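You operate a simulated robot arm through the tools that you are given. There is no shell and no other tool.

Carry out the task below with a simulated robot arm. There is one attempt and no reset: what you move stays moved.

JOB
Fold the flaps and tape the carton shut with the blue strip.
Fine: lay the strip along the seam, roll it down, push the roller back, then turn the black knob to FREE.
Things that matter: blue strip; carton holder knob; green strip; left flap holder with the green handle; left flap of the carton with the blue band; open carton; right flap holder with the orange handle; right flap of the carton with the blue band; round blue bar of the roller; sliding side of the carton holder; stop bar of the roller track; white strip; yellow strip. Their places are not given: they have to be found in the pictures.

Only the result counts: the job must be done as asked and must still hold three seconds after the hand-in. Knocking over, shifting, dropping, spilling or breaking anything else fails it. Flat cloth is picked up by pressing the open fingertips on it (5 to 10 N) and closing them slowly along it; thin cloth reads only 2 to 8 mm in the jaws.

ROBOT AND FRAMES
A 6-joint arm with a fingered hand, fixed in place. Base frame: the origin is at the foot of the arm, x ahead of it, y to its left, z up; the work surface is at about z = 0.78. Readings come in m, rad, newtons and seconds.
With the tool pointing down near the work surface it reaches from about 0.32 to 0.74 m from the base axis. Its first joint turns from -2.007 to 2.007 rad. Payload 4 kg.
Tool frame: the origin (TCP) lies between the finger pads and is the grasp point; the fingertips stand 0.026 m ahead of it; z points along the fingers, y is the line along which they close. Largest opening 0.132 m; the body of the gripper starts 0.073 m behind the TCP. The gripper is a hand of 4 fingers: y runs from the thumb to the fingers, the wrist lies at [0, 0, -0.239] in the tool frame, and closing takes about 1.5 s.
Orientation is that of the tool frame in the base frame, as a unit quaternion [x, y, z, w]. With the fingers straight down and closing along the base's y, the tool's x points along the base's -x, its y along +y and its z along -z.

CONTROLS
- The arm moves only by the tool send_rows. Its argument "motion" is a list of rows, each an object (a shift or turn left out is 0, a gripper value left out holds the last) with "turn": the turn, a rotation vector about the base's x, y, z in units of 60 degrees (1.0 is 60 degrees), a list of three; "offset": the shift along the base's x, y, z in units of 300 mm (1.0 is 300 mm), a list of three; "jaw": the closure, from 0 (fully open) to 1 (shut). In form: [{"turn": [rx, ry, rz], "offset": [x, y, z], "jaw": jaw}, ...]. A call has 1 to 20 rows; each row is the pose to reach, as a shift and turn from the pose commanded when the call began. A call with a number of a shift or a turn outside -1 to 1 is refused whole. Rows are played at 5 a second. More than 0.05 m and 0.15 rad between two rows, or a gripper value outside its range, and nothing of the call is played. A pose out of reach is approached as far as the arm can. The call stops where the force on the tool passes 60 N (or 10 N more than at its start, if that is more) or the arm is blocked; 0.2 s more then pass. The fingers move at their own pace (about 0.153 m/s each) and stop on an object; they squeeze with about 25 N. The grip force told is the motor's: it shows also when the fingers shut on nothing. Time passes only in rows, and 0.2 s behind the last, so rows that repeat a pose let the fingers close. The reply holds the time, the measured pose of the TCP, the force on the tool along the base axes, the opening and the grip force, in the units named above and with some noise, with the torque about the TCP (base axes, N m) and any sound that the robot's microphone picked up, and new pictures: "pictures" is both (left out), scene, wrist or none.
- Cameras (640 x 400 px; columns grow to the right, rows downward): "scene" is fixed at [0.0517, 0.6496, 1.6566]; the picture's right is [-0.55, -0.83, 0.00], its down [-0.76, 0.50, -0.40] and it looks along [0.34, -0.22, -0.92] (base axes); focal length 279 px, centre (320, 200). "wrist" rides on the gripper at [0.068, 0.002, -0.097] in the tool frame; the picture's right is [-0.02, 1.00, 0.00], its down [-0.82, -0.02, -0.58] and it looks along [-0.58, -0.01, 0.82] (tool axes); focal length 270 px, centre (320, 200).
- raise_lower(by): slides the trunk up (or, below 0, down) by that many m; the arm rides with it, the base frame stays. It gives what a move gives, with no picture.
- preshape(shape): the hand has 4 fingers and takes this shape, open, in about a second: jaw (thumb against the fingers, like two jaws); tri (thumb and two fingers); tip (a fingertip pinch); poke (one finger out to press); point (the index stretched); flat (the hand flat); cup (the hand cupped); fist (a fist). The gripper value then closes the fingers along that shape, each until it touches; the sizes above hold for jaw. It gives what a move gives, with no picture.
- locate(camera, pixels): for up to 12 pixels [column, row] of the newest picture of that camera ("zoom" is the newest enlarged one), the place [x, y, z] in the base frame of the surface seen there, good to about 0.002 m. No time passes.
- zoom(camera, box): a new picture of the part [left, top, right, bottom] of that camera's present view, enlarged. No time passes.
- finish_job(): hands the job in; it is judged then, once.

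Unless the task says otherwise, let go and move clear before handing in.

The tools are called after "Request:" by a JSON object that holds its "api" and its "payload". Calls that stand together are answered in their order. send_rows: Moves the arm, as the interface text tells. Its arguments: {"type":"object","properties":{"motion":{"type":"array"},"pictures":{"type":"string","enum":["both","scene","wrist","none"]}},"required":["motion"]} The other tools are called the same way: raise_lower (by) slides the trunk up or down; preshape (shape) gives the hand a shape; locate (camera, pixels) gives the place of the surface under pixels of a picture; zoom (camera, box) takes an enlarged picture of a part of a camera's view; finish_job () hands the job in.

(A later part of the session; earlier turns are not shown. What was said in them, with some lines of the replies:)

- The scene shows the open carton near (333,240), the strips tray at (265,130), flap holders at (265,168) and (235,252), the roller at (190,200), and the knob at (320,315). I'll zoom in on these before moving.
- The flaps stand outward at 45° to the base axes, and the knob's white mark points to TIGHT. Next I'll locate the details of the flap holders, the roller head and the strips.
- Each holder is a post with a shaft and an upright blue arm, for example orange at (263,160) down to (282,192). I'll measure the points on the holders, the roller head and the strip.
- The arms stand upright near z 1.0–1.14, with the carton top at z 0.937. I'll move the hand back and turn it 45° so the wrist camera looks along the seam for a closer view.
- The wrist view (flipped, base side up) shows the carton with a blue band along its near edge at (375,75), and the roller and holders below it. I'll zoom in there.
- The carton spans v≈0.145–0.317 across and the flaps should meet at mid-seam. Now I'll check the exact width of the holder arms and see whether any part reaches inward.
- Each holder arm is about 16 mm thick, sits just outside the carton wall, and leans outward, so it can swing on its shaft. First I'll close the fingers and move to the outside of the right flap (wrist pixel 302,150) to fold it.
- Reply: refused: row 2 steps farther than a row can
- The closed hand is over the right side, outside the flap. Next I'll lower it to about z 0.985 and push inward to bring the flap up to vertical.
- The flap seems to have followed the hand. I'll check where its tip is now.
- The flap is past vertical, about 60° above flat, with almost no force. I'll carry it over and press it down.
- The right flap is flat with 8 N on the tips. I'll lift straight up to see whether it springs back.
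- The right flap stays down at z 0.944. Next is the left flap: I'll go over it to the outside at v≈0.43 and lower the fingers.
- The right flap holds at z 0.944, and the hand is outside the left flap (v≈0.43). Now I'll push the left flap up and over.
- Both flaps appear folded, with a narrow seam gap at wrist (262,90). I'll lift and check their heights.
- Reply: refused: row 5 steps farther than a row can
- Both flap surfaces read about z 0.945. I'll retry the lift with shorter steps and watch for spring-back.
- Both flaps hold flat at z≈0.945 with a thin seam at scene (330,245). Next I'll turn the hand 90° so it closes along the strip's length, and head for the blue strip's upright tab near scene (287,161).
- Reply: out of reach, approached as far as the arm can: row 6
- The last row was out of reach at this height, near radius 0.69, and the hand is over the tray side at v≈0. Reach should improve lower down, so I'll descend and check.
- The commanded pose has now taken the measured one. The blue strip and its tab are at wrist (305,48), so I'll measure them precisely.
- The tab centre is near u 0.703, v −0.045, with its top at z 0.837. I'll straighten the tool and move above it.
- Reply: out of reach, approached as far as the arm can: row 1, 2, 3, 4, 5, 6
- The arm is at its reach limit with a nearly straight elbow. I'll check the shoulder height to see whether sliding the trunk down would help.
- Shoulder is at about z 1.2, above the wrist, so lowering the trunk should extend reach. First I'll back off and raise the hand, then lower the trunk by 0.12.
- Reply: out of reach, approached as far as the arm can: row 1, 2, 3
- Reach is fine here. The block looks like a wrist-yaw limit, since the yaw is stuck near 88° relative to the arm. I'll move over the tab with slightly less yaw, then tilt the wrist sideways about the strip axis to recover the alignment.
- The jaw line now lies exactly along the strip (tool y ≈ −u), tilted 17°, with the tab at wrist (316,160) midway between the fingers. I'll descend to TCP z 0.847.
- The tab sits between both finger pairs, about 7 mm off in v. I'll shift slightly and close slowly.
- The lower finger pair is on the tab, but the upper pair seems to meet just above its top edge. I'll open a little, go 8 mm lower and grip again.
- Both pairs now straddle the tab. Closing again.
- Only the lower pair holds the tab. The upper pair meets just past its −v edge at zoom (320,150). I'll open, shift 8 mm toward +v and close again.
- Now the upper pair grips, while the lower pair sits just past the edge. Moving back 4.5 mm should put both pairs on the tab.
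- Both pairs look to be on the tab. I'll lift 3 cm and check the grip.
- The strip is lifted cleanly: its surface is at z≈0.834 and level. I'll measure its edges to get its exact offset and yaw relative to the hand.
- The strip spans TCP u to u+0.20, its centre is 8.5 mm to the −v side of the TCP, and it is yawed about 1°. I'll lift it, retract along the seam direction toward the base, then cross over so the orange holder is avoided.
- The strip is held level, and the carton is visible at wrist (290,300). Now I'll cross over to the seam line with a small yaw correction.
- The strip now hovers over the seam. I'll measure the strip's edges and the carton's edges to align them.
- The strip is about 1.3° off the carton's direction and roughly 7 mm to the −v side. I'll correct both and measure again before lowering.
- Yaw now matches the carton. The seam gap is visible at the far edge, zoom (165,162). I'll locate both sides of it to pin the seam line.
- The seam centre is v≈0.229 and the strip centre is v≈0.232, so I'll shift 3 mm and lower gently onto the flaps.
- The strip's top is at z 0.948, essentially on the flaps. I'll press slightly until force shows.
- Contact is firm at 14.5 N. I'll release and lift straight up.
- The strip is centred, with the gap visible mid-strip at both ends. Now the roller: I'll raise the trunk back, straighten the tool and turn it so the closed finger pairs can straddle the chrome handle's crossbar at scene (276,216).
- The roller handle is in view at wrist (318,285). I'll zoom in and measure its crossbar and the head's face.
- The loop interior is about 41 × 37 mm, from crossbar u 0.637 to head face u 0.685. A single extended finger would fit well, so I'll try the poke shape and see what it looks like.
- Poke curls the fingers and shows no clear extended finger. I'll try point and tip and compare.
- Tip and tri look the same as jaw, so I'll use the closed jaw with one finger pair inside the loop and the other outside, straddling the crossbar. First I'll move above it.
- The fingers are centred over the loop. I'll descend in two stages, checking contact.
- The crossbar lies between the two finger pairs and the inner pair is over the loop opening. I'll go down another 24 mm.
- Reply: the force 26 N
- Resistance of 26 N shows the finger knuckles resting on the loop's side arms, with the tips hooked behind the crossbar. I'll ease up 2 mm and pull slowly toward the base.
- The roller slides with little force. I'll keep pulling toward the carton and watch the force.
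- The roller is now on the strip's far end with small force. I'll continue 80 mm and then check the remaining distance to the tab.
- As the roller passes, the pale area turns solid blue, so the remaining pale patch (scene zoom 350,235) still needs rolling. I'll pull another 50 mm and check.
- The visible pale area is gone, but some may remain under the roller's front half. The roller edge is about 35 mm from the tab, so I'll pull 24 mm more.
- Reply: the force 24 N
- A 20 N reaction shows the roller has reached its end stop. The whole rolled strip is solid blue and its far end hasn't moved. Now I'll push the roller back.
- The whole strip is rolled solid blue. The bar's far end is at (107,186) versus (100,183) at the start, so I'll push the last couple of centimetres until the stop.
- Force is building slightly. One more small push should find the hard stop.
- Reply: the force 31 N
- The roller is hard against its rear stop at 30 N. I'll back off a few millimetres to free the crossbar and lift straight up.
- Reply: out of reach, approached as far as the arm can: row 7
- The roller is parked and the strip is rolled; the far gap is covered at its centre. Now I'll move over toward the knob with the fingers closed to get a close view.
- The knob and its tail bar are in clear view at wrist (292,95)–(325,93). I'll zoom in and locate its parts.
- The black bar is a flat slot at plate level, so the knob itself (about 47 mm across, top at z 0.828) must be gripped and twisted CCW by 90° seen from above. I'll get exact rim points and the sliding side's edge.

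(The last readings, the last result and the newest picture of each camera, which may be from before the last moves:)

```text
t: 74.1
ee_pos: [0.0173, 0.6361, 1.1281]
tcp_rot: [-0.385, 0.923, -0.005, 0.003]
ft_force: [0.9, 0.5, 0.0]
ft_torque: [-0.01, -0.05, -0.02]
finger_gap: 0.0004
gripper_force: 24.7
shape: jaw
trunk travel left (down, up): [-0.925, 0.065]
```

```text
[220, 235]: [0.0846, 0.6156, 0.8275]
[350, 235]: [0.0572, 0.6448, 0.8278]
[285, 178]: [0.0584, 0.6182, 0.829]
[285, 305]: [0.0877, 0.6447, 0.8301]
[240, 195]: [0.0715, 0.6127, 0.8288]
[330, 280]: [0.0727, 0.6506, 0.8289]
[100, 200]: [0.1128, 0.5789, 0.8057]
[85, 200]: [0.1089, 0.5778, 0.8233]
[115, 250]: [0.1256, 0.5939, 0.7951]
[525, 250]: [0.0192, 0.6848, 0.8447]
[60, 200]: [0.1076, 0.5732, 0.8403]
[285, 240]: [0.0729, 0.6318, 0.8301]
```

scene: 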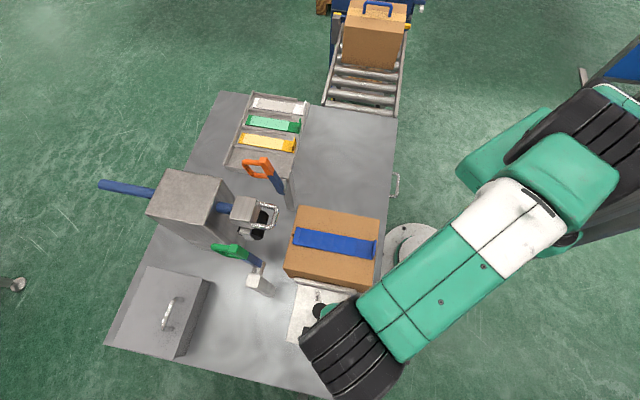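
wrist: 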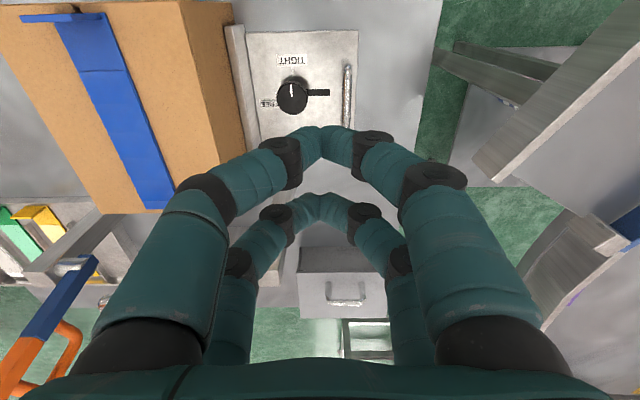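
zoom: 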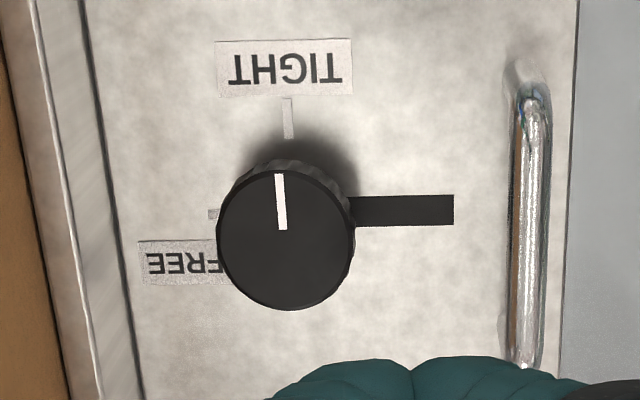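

Knob centre is (0.072, 0.631), diameter about 42 mm, and the sliding side's face is at v≈0.331. I'll turn the hand to close roughly along the seam direction and lean the wrist away from the carton for clearance.

Request:
{"api": "send_rows", "payload": {"motion": [{"turn": [0, 0, 0.125], "jaw": 0.45}, {"turn": [0, 0, 0.25], "jaw": 0.45}, {"turn": [0, 0, 0.375], "jaw": 0.45}, {"turn": [0, 0, 0.5], "jaw": 0.45}, {"turn": [0, 0, 0.625], "jaw": 0.45}, {"turn": [0, 0, 0.75], "jaw": 0.45}, {"turn": [0, 0, 0.875], "jaw": 0.45}, {"turn": [0, 0, 1.0], "jaw": 0.45}], "pictures": "none"}}

Request:
{"api": "send_rows", "payload": {"motion": [{"turn": [0, 0, 0.117]}], "pictures": "none"}}

Request:
{"api": "send_rows", "payload": {"motion": [{"turn": [-0.1, -0.04, 0], "offset": [0.05, 0, 0]}, {"turn": [-0.2, -0.08, 0], "offset": [0.1, 0, 0]}, {"turn": [-0.31, -0.125, 0], "offset": [0.19, -0.024, 0]}, {"turn": [-0.31, -0.125, 0], "offset": [0.19, -0.024, -0.15]}, {"turn": [-0.31, -0.125, 0], "offset": [0.19, -0.024, -0.3]}, {"turn": [-0.31, -0.125, 0], "offset": [0.19, -0.024, -0.45]}, {"turn": [-0.31, -0.125, 0], "offset": [0.19, -0.024, -0.6]}, {"turn": [-0.31, -0.125, 0], "offset": [0.19, -0.024, -0.7]}]}}

```text
t: 75.9
ee_pos: [0.0174, 0.6384, 1.1272]
tcp_rot: [0.796, -0.605, 0.003, -0.005]
ft_force: [-0.3, 0.1, -0.6]
ft_torque: [0.0, -0.02, -0.02]
finger_gap: 0.0719
gripper_force: 0.0
shape: jaw
trunk travel left (down, up): [-0.925, 0.065]
```

```text
t: 76.3
ee_pos: [0.0174, 0.6372, 1.1275]
tcp_rot: [0.831, -0.556, 0.002, -0.005]
ft_force: [-0.1, 0.2, -0.6]
ft_torque: [-0.05, -0.01, 0.0]
finger_gap: 0.0722
gripper_force: 0.0
shape: jaw
trunk travel left (down, up): [-0.925, 0.065]
```

```text
t: 78.1
ee_pos: [0.076, 0.6148, 0.9293]
tcp_rot: [0.818, -0.548, 0.147, 0.093]
ft_force: [-0.3, 0.3, 0.7]
ft_torque: [0.02, -0.01, 0.04]
finger_gap: 0.0723
gripper_force: 0.0
shape: jaw
out of reach, approached as far as the arm can: row 2, 3, 4, 5, 6, 7, 8
trunk travel left (down, up): [-0.925, 0.065]
```

scene: 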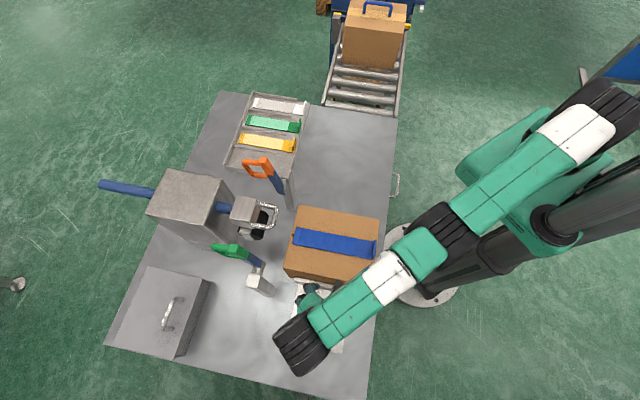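
wrist: 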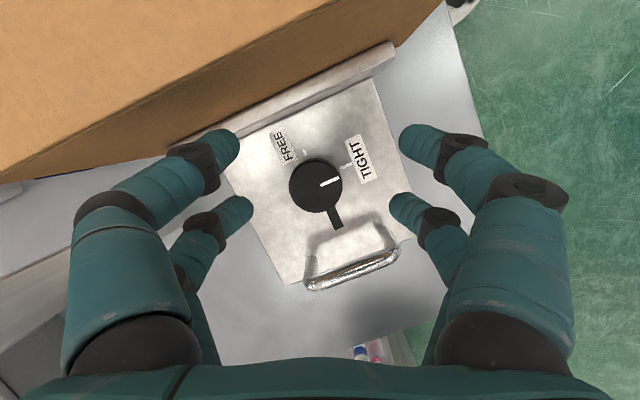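

The lean pushes the wrist to its reach limit, 14 mm short in y. The view is good, with the knob at wrist (318,185). I'll raise the hand, lower the trunk 0.12 to gain reach, then continue.

Request:
{"api": "send_rows", "payload": {"motion": [{"offset": [-0.02, -0.04, 0.14]}, {"offset": [-0.02, -0.04, 0.28]}, {"offset": [-0.02, -0.04, 0.42]}], "pictures": "none"}}

Request:
{"api": "raise_lower", "payload": {"by": -0.12}}

```text
t: 78.9
ee_pos: [0.0696, 0.6016, 1.0566]
tcp_rot: [0.818, -0.548, 0.147, 0.093]
ft_force: [-1.1, 0.1, 0.6]
ft_torque: [0.03, 0.04, 0.01]
finger_gap: 0.0725
gripper_force: 0.2
shape: jaw
out of reach, approached as far as the arm can: row 1
trunk travel left (down, up): [-0.925, 0.065]
```

```text
t: 80.4
ee_pos: [0.0691, 0.6024, 0.937]
tcp_rot: [0.818, -0.548, 0.145, 0.094]
ft_force: [-0.5, -0.1, -0.3]
ft_torque: [-0.05, 0.01, -0.01]
finger_gap: 0.0723
gripper_force: 0.0
shape: jaw
trunk travel left (down, up): [-0.805, 0.185]
```

Request:
{"api": "send_rows", "payload": {"motion": [{"offset": [0.017, 0.05, 0]}, {"offset": [0.017, 0.088, -0.03]}, {"offset": [0.017, 0.088, -0.13]}, {"offset": [0.017, 0.088, -0.17]}]}}

Request:
{"api": "zoom", "payload": {"camera": "wrist", "box": [200, 80, 440, 260]}}

```text
t: 81.4
ee_pos: [0.0748, 0.6189, 0.8927]
tcp_rot: [0.818, -0.548, 0.146, 0.094]
ft_force: [0.3, 0.4, -0.1]
ft_torque: [0.02, 0.0, -0.01]
finger_gap: 0.0721
gripper_force: 0.0
shape: jaw
out of reach, approached as far as the arm can: row 2, 3, 4
trunk travel left (down, up): [-0.805, 0.185]
```

scene: 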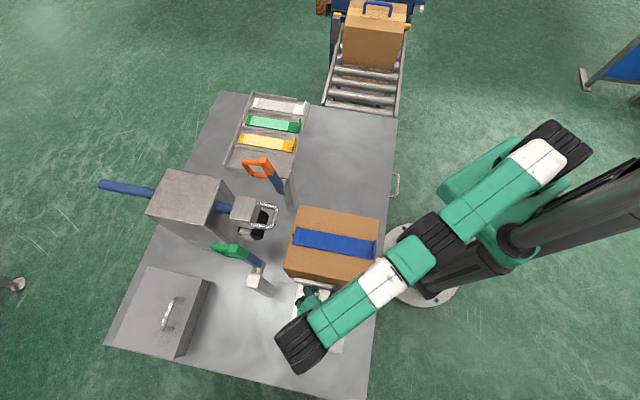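
wrist: 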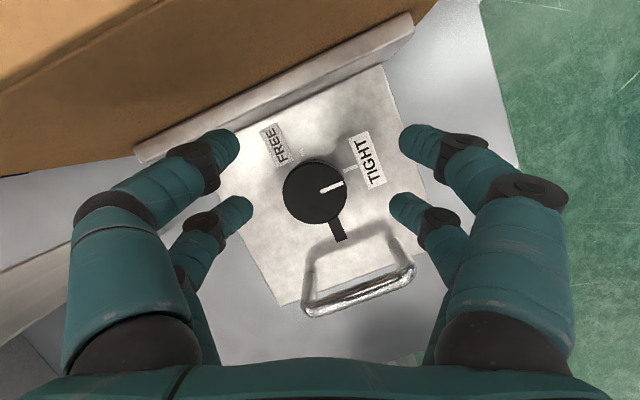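

```text
2.22 times, centred on (320, 170) of wrist
```

zoom: 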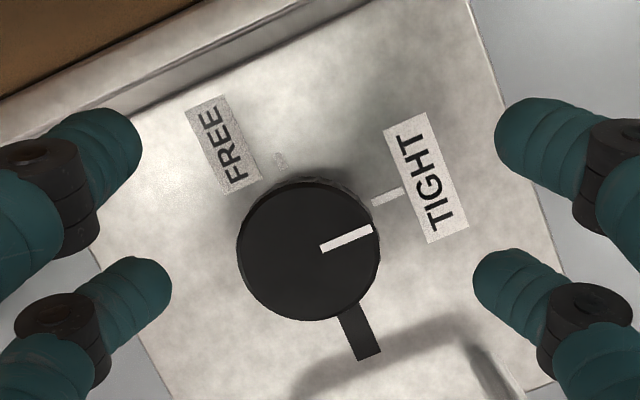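

Only about 1 cm short now. I'll reduce the lean by 6° to reach it and centre over the knob.

Request:
{"api": "send_rows", "payload": {"motion": [{"turn": [0.05, 0.02, 0], "offset": [0, 0.01, 0]}, {"turn": [0.0927, 0.0375, 0], "offset": [-0.002, 0.033, 0]}, {"turn": [0.0927, 0.0375, 0], "offset": [-0.002, 0.033, -0.06]}, {"turn": [0.0927, 0.0375, 0], "offset": [-0.002, 0.033, -0.06]}]}}

Request:
{"api": "zoom", "payload": {"camera": "wrist", "box": [200, 80, 440, 260]}}

```text
t: 82.4
ee_pos: [0.0727, 0.6302, 0.8726]
tcp_rot: [0.825, -0.552, 0.104, 0.065]
ft_force: [0.7, -0.8, -0.4]
ft_torque: [0.01, -0.02, 0.02]
finger_gap: 0.0725
gripper_force: 0.1
shape: jaw
trunk travel left (down, up): [-0.805, 0.185]
```

scene: 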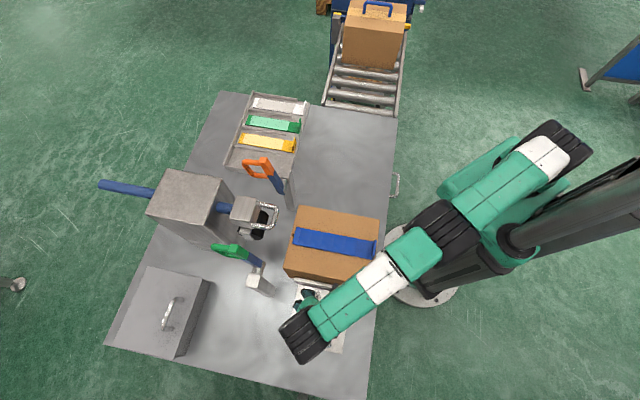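
wrist: 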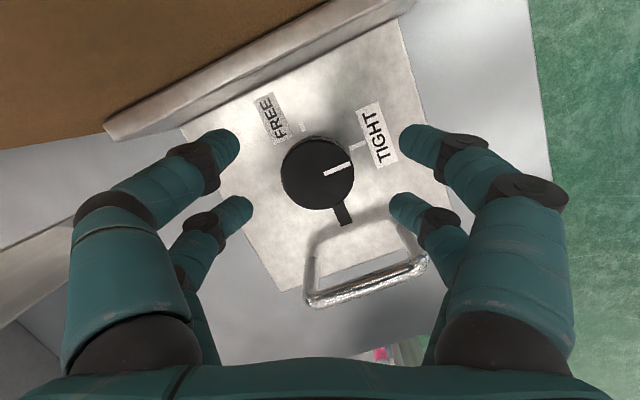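

```text
2.22 times, centred on (320, 170) of wrist
```

zoom: 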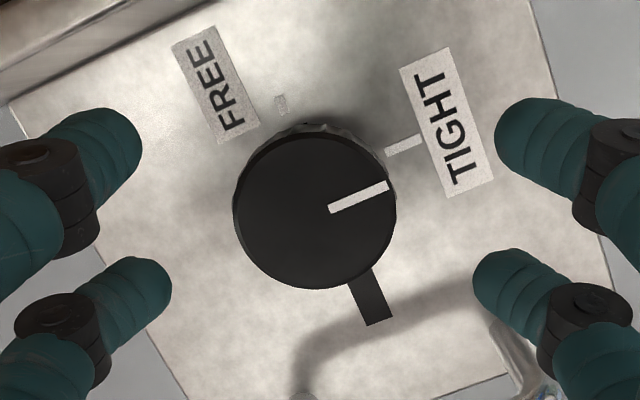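

The knob is now centred between the four fingertips at wrist (318,172). I'll descend to grip height.

Request:
{"api": "send_rows", "payload": {"motion": [{"offset": [0, 0, -0.05]}, {"offset": [0, 0, -0.1]}, {"offset": [0, 0, -0.139]}, {"offset": [0, 0, -0.139]}]}}

Request:
{"api": "zoom", "payload": {"camera": "wrist", "box": [200, 80, 440, 260]}}

```text
t: 83.4
ee_pos: [0.0743, 0.6288, 0.8287]
tcp_rot: [0.825, -0.552, 0.104, 0.063]
ft_force: [-0.3, -0.4, 0.7]
ft_torque: [-0.02, 0.02, 0.03]
finger_gap: 0.0724
gripper_force: 0.2
shape: jaw
trunk travel left (down, up): [-0.805, 0.185]
```

scene: 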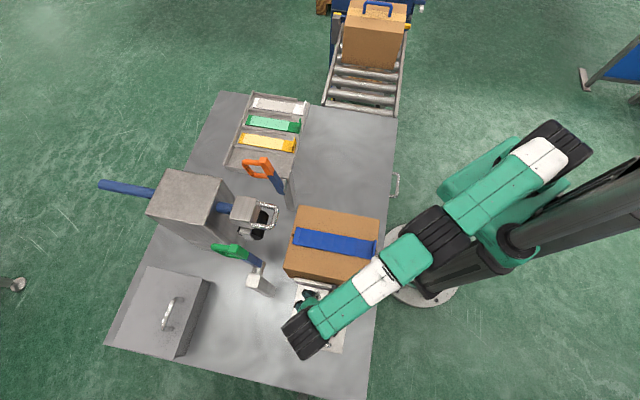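
wrist: 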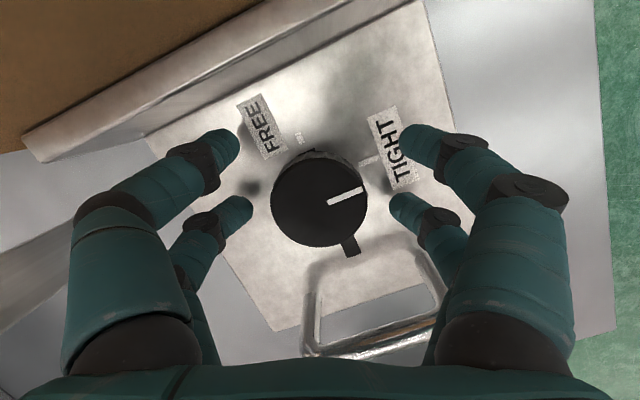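

```text
2.22 times, centred on (320, 170) of wrist
```

zoom: 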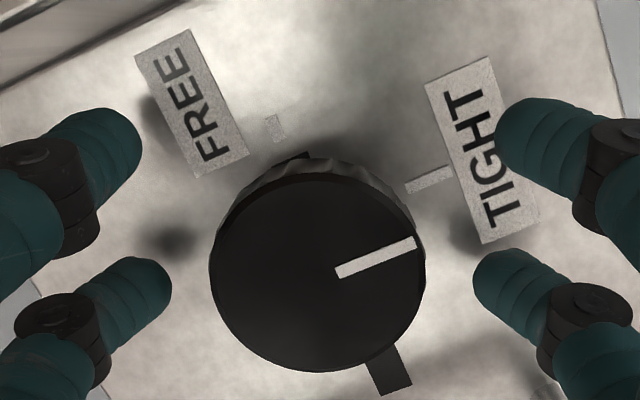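

The fingers surround the knob. I'll nudge 3 mm to centre at tip level and close slowly.

Request:
{"api": "send_rows", "payload": {"motion": [{"offset": [-0.004, 0.009, 0], "jaw": 0.5}, {"offset": [-0.004, 0.009, 0], "jaw": 0.55}, {"offset": [-0.004, 0.009, 0], "jaw": 0.6}, {"offset": [-0.004, 0.009, 0], "jaw": 0.65}, {"offset": [-0.004, 0.009, 0], "jaw": 0.7}, {"offset": [-0.004, 0.009, 0], "jaw": 0.8}, {"offset": [-0.004, 0.009, 0], "jaw": 0.9}, {"offset": [-0.004, 0.009, 0], "jaw": 1}, {"offset": [-0.004, 0.009, 0], "jaw": 1}]}}

Request:
{"api": "zoom", "payload": {"camera": "wrist", "box": [200, 80, 440, 260]}}

```text
t: 85.4
ee_pos: [0.0733, 0.6312, 0.8296]
tcp_rot: [0.825, -0.552, 0.105, 0.067]
ft_force: [1.2, -4.7, -18.1]
ft_torque: [-0.15, 0.08, 0.0]
finger_gap: 0.0126
gripper_force: 24.9
shape: jaw
trunk travel left (down, up): [-0.805, 0.185]
```

scene: 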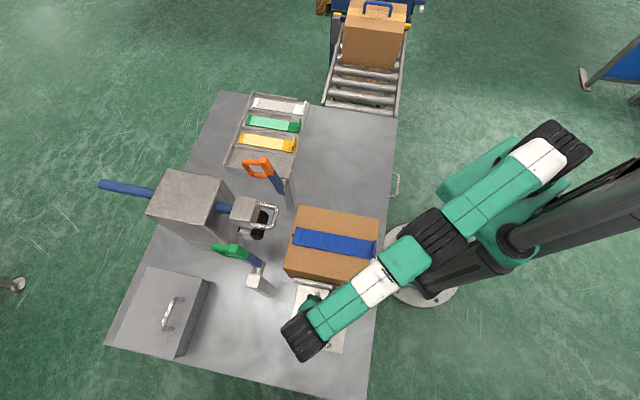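
wrist: 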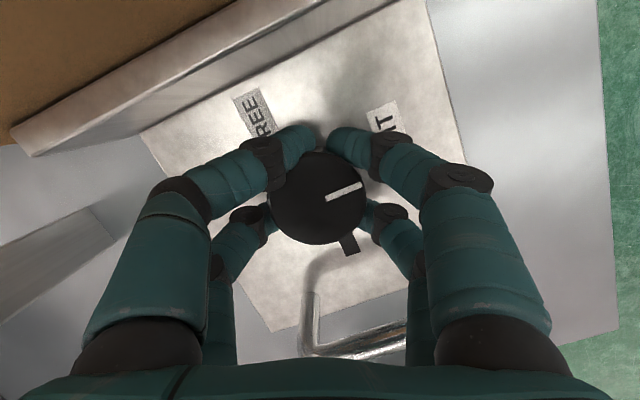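

```text
2.22 times, centred on (320, 170) of wrist
```

zoom: 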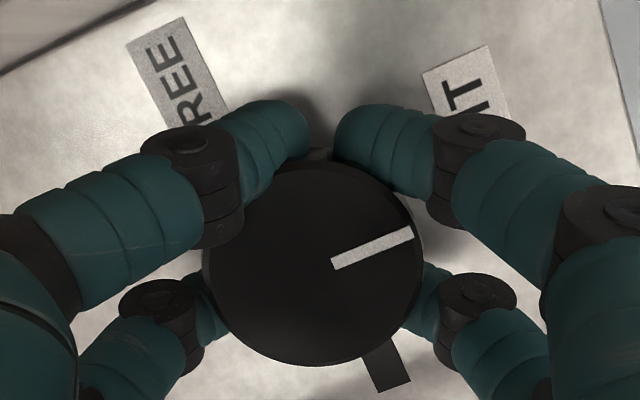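

The knob is caged by all four fingers. I'll twist CCW 45° about the vertical.

Request:
{"api": "send_rows", "payload": {"motion": [{"turn": [0, 0, 0.1]}, {"turn": [0, 0, 0.2]}, {"turn": [0, 0, 0.3]}, {"turn": [0, 0, 0.4]}, {"turn": [0, 0, 0.5]}, {"turn": [0, 0, 0.6]}, {"turn": [0, 0, 0.7]}, {"turn": [0, 0, 0.7]}]}}

Request:
{"api": "zoom", "payload": {"camera": "wrist", "box": [200, 80, 440, 260]}}

```text
t: 87.2
ee_pos: [0.0725, 0.6316, 0.8292]
tcp_rot: [0.968, -0.219, 0.12, 0.025]
ft_force: [-0.4, 1.1, -27.3]
ft_torque: [-0.23, -0.01, 0.01]
finger_gap: 0.0124
gripper_force: 24.9
shape: jaw
trunk travel left (down, up): [-0.805, 0.185]
```

scene: 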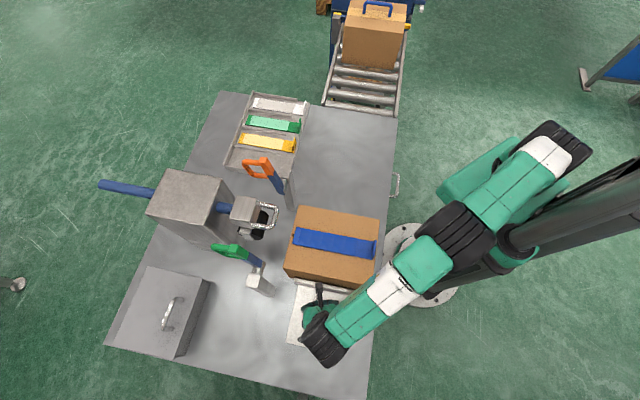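
wrist: 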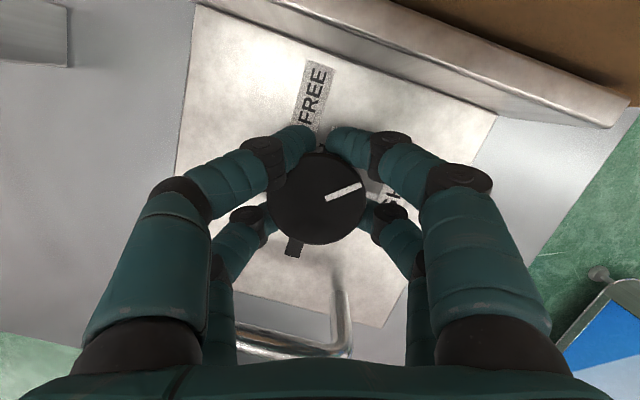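

```text
2.22 times, centred on (320, 170) of wrist
```

zoom: 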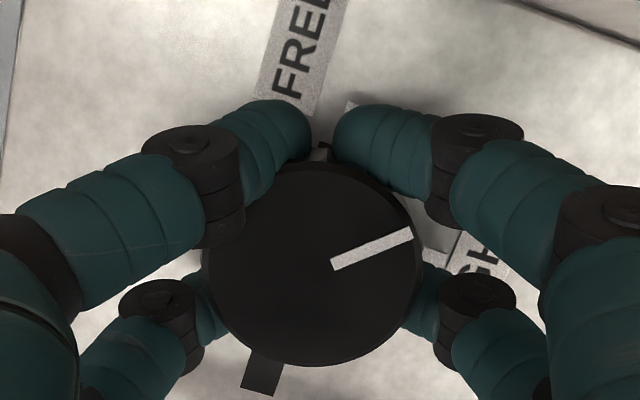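

The white mark kept its place relative to the fingers while the labels rotated, so the knob turned about 42° with the hand. Now I'll open, rotate back 46° and regrip.

Request:
{"api": "send_rows", "payload": {"motion": [{"jaw": 0.7}, {"jaw": 0.45}, {"jaw": 0.45}, {"jaw": 0.45}], "pictures": "wrist"}}

Request:
{"api": "send_rows", "payload": {"motion": [{"turn": [0, 0, -0.11]}, {"turn": [0, 0, -0.22]}, {"turn": [0, 0, -0.33]}, {"turn": [0, 0, -0.44]}, {"turn": [0, 0, -0.55]}, {"turn": [0, 0, -0.66]}, {"turn": [0, 0, -0.767]}, {"turn": [0, 0, -0.767]}]}}

Request:
{"api": "zoom", "payload": {"camera": "wrist", "box": [200, 80, 440, 260]}}

```text
t: 88.2
ee_pos: [0.0726, 0.6321, 0.8301]
tcp_rot: [0.968, -0.22, 0.12, 0.023]
ft_force: [-0.4, -0.3, 0.0]
ft_torque: [0.04, 0.03, 0.02]
finger_gap: 0.072
gripper_force: 0.1
shape: jaw
trunk travel left (down, up): [-0.805, 0.185]
```

wrist: 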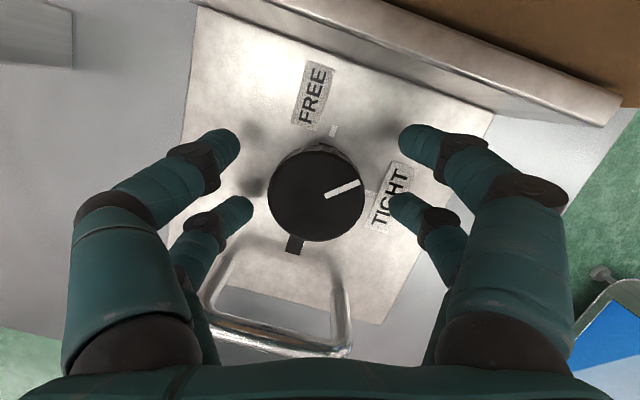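

```text
t: 90.0
ee_pos: [0.0723, 0.6323, 0.8297]
tcp_rot: [0.805, -0.581, 0.101, 0.069]
ft_force: [1.1, 0.2, 0.6]
ft_torque: [0.03, 0.02, 0.01]
finger_gap: 0.0724
gripper_force: 0.0
shape: jaw
trunk travel left (down, up): [-0.805, 0.185]
```

scene: 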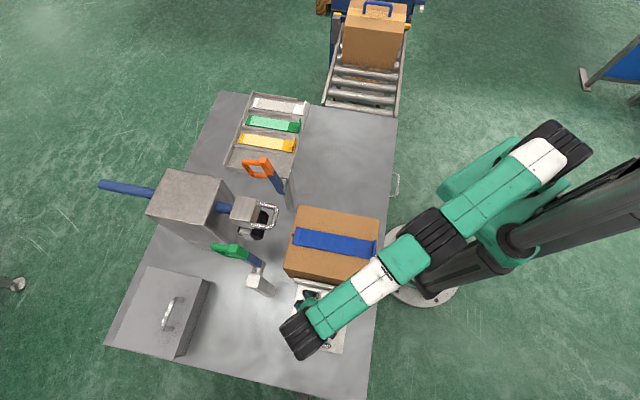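
wrist: 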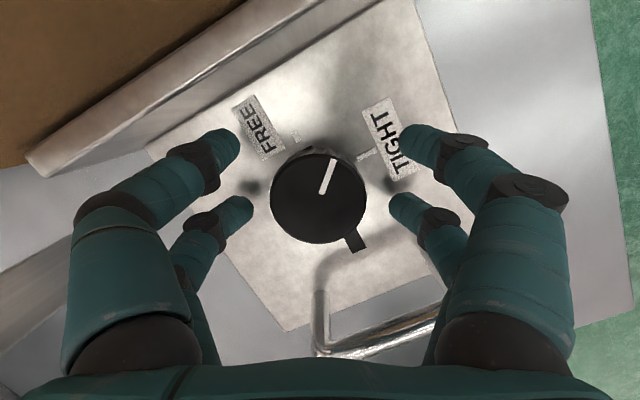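

```text
2.22 times, centred on (320, 170) of wrist
```

zoom: 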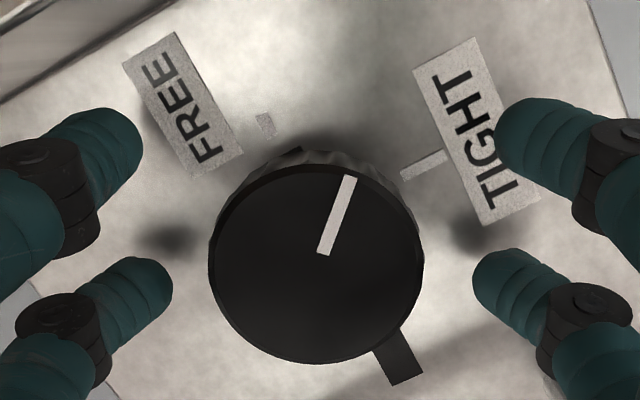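

The mark is about halfway to FREE. I'll close and twist another 48°.

Request:
{"api": "send_rows", "payload": {"motion": [{"jaw": 0.55}, {"jaw": 0.65}, {"jaw": 0.75}, {"jaw": 0.9}, {"jaw": 1}, {"jaw": 1}, {"jaw": 1}], "pictures": "none"}}

Request:
{"api": "send_rows", "payload": {"motion": [{"turn": [0, 0, 0.1]}, {"turn": [0, 0, 0.2]}, {"turn": [0, 0, 0.3]}, {"turn": [0, 0, 0.4]}, {"turn": [0, 0, 0.5]}, {"turn": [0, 0, 0.6]}, {"turn": [0, 0, 0.7]}, {"turn": [0, 0, 0.76]}, {"turn": [0, 0, 0.8]}, {"turn": [0, 0, 0.8]}]}}

Request:
{"api": "zoom", "payload": {"camera": "wrist", "box": [200, 60, 440, 260]}}

```text
t: 91.6
ee_pos: [0.0713, 0.632, 0.8278]
tcp_rot: [0.805, -0.581, 0.101, 0.07]
ft_force: [-1.2, -3.9, -21.8]
ft_torque: [-0.08, 0.08, -0.01]
finger_gap: 0.0103
gripper_force: 25.2
shape: jaw
trunk travel left (down, up): [-0.805, 0.185]
```

```text
t: 93.8
ee_pos: [0.0753, 0.6317, 0.829]
tcp_rot: [0.972, -0.202, 0.12, 0.022]
ft_force: [3.8, 5.9, -24.4]
ft_torque: [-0.07, -0.09, -0.06]
finger_gap: 0.0097
gripper_force: 24.9
shape: jaw
trunk travel left (down, up): [-0.805, 0.185]
```

scene: 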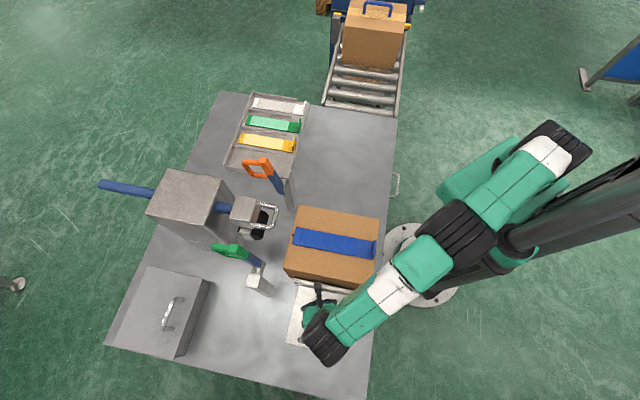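
wrist: 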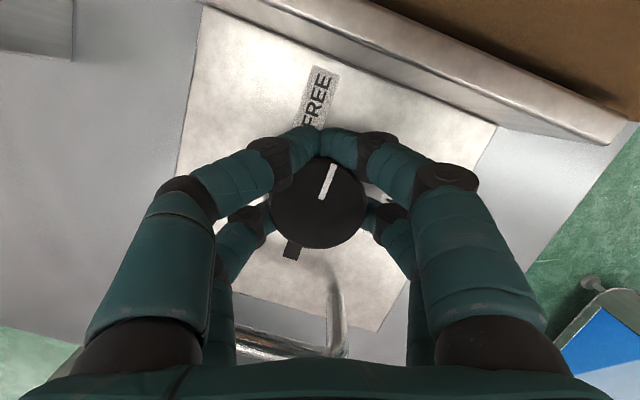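

```text
2.00 times, centred on (320, 160) of wrist
```

zoom: 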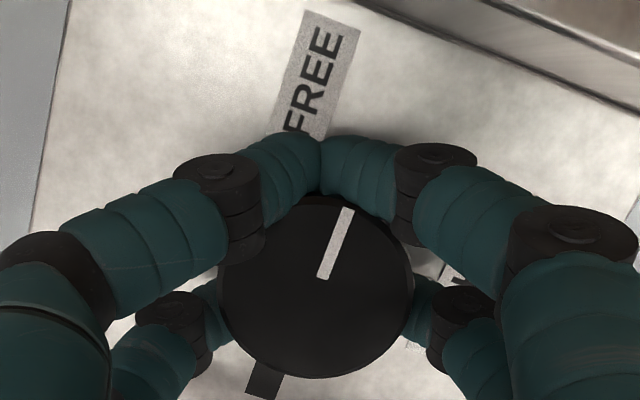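

The mark now lines up with the FREE label direction (zoom 336,240). I'll open and check the alignment with the tick.

Request:
{"api": "send_rows", "payload": {"motion": [{"jaw": 0.7}, {"jaw": 0.45}, {"jaw": 0.45}, {"offset": [0, 0, 0.03], "jaw": 0.45}, {"offset": [0, 0, 0.1], "jaw": 0.45}, {"offset": [0, 0, 0.2], "jaw": 0.45}, {"offset": [0, 0, 0.33], "jaw": 0.45}]}}

Request:
{"api": "zoom", "payload": {"camera": "wrist", "box": [240, 80, 400, 220]}}

```text
t: 95.4
ee_pos: [0.0745, 0.6317, 0.9301]
tcp_rot: [0.972, -0.202, 0.12, 0.021]
ft_force: [-0.5, -0.2, -0.7]
ft_torque: [-0.02, -0.03, -0.01]
finger_gap: 0.0719
gripper_force: 0.1
shape: jaw
trunk travel left (down, up): [-0.805, 0.185]
```

scene: 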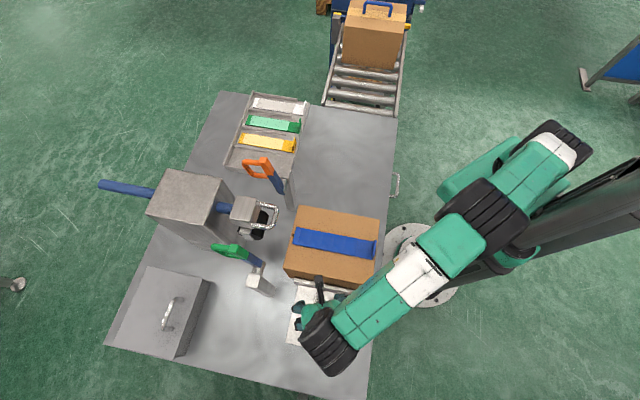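
wrist: 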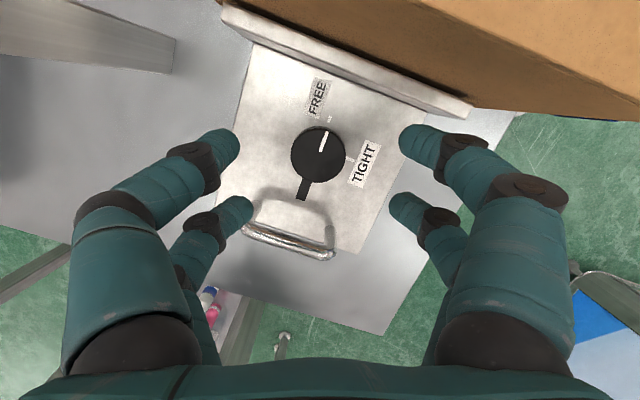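

```text
2.86 times, centred on (320, 150) of wrist
```

zoom: 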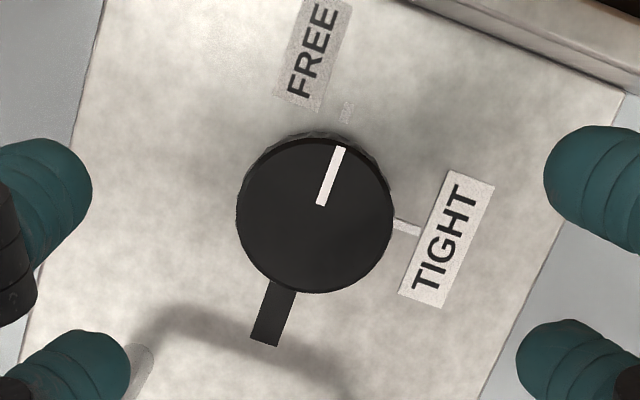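

Request:
{"api": "zoom", "payload": {"camera": "wrist", "box": [285, 115, 355, 205]}}

Request:
{"api": "locate", "payload": {"camera": "zoom", "pixels": [[300, 210], [330, 120], [312, 175], [322, 145]]}}

Request:
{"api": "locate", "payload": {"camera": "wrist", "pixels": [[321, 149], [326, 134], [302, 197], [307, 184], [329, 119], [330, 116], [346, 157], [352, 160]]}}

```text
4.44 times, centred on (320, 160) of wrist
```

zoom: 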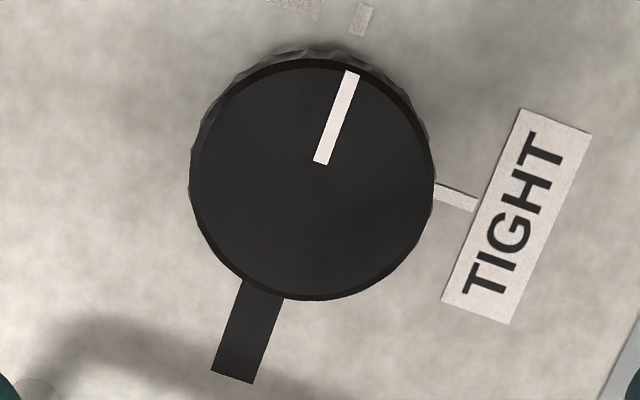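

```text
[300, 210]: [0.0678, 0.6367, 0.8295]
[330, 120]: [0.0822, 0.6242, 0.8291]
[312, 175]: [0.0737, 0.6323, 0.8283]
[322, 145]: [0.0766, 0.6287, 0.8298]
```

```text
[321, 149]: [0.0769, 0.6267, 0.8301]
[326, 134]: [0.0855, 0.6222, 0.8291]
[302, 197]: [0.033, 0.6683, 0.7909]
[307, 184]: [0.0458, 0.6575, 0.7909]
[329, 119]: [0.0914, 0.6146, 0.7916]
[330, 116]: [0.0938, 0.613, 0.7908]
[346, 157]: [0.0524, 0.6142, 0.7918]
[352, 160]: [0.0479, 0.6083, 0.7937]
```

The mark lies parallel to the slot and the FREE tick (about 71° each in the zoom), so the knob is on FREE. Now I'll rise straight up and move clear.

Request:
{"api": "send_rows", "payload": {"motion": [{"offset": [0, 0, 0.14]}, {"offset": [0, 0, 0.28]}, {"offset": [0, -0.03, 0.42]}, {"offset": [-0.05, -0.1, 0.55]}, {"offset": [-0.1, -0.2, 0.65]}, {"offset": [-0.15, -0.32, 0.7]}, {"offset": [-0.2, -0.44, 0.75]}, {"offset": [-0.2, -0.56, 0.8]}]}}

Request:
{"api": "zoom", "payload": {"camera": "scene", "box": [220, 170, 390, 360]}}

Request:
{"api": "zoom", "payload": {"camera": "scene", "box": [275, 280, 365, 360]}}

```text
t: 97.2
ee_pos: [0.0134, 0.4632, 1.1654]
tcp_rot: [0.971, -0.204, 0.12, 0.022]
ft_force: [0.3, 0.5, -0.3]
ft_torque: [0.0, 0.0, 0.02]
finger_gap: 0.0721
gripper_force: 0.0
shape: jaw
trunk travel left (down, up): [-0.805, 0.185]
```

scene: 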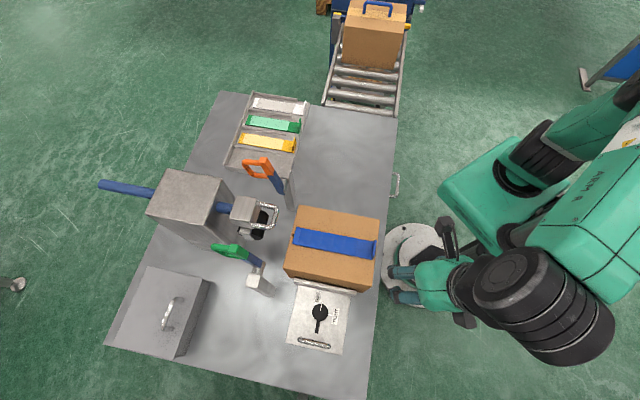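
wrist: 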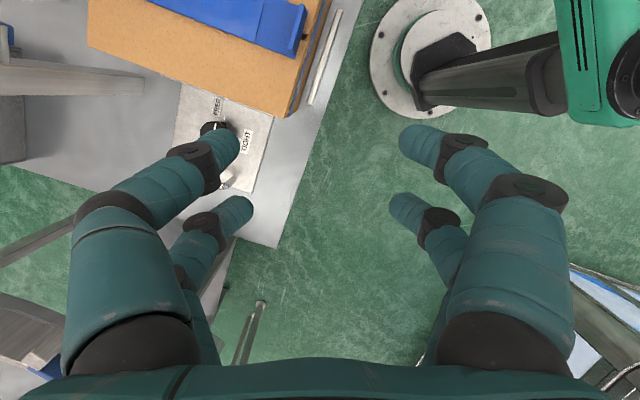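

```text
2.11 times, centred on (305, 265) of scene
```

zoom: 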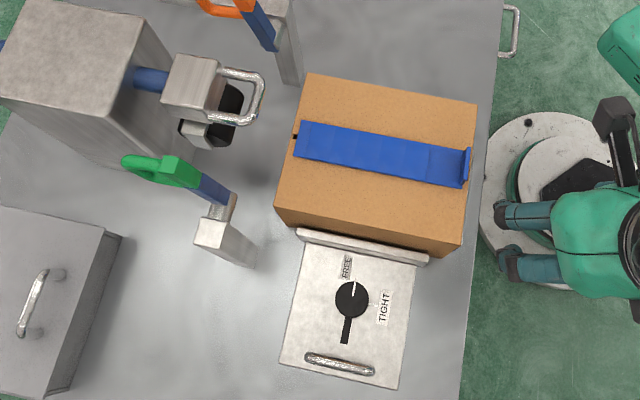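

```text
5.00 times, centred on (320, 320) of scene
```

zoom: 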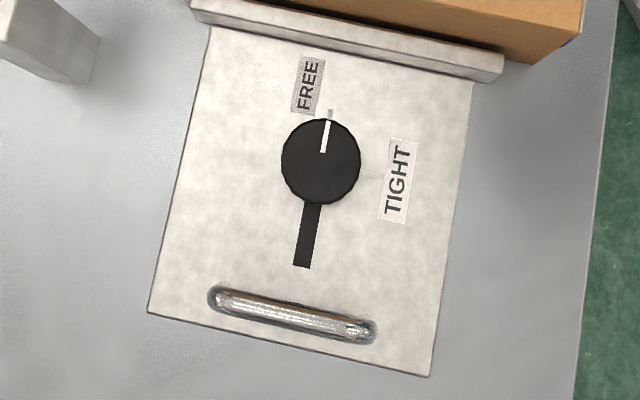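

The mark points at the FREE tick (zoom 328,118), the roller is parked and the strip is rolled. I'll check that the flaps and strip are flat before handing in.

Request:
{"api": "locate", "payload": {"camera": "scene", "pixels": [[303, 210], [340, 220], [370, 228], [299, 232], [330, 243], [365, 252], [295, 262], [330, 270], [365, 275], [374, 247], [292, 248], [375, 238]]}}

Request:
{"api": "zoom", "payload": {"camera": "scene", "box": [275, 195, 395, 300]}}

```text
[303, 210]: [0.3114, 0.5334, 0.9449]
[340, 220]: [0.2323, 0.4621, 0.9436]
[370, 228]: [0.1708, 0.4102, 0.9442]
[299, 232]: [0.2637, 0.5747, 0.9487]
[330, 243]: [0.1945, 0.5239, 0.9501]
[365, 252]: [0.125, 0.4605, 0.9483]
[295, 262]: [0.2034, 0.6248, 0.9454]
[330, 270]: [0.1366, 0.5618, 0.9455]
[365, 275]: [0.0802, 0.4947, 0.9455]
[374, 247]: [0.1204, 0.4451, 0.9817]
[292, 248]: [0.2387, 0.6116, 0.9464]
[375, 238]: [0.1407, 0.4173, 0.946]
```

```text
3.81 times, centred on (335, 248) of scene
```

zoom: 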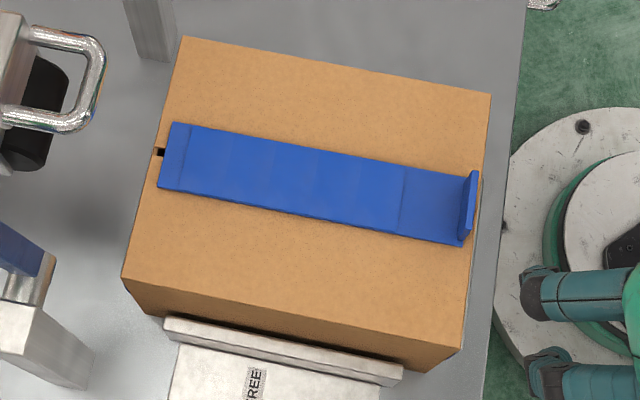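

Both flaps read z≈0.945 and the strip is flat at z≈0.949, all solid blue along the seam. The roller is back at its stop, the knob is at FREE, and the hand is clear, so I'm handing in.

Request:
{"api": "finish_job", "payload": {}}

```text
The job is handed in.
```

I folded both flaps and laid the blue strip along the seam. It was rolled until its whole length turned solid blue. The job is handed in, and I haven't seen the verdict.

The last check before hand-in showed:
- **Flaps:** both read flat, at about z 0.945.
- **Strip:** centred over the seam and flat, at about z 0.949. Its tab still stands up at the end nearest the robot base.
- **Roller:** pushed back against its rear stop.
- **Knob:** turned about 90° from TIGHT; its white mark now points at the FREE tick.
- **Hand:** let go and clear of the work.

I didn't use the two flap holders, because the flaps stayed down on their own once folded. Nothing else was knocked or shifted that I could see.
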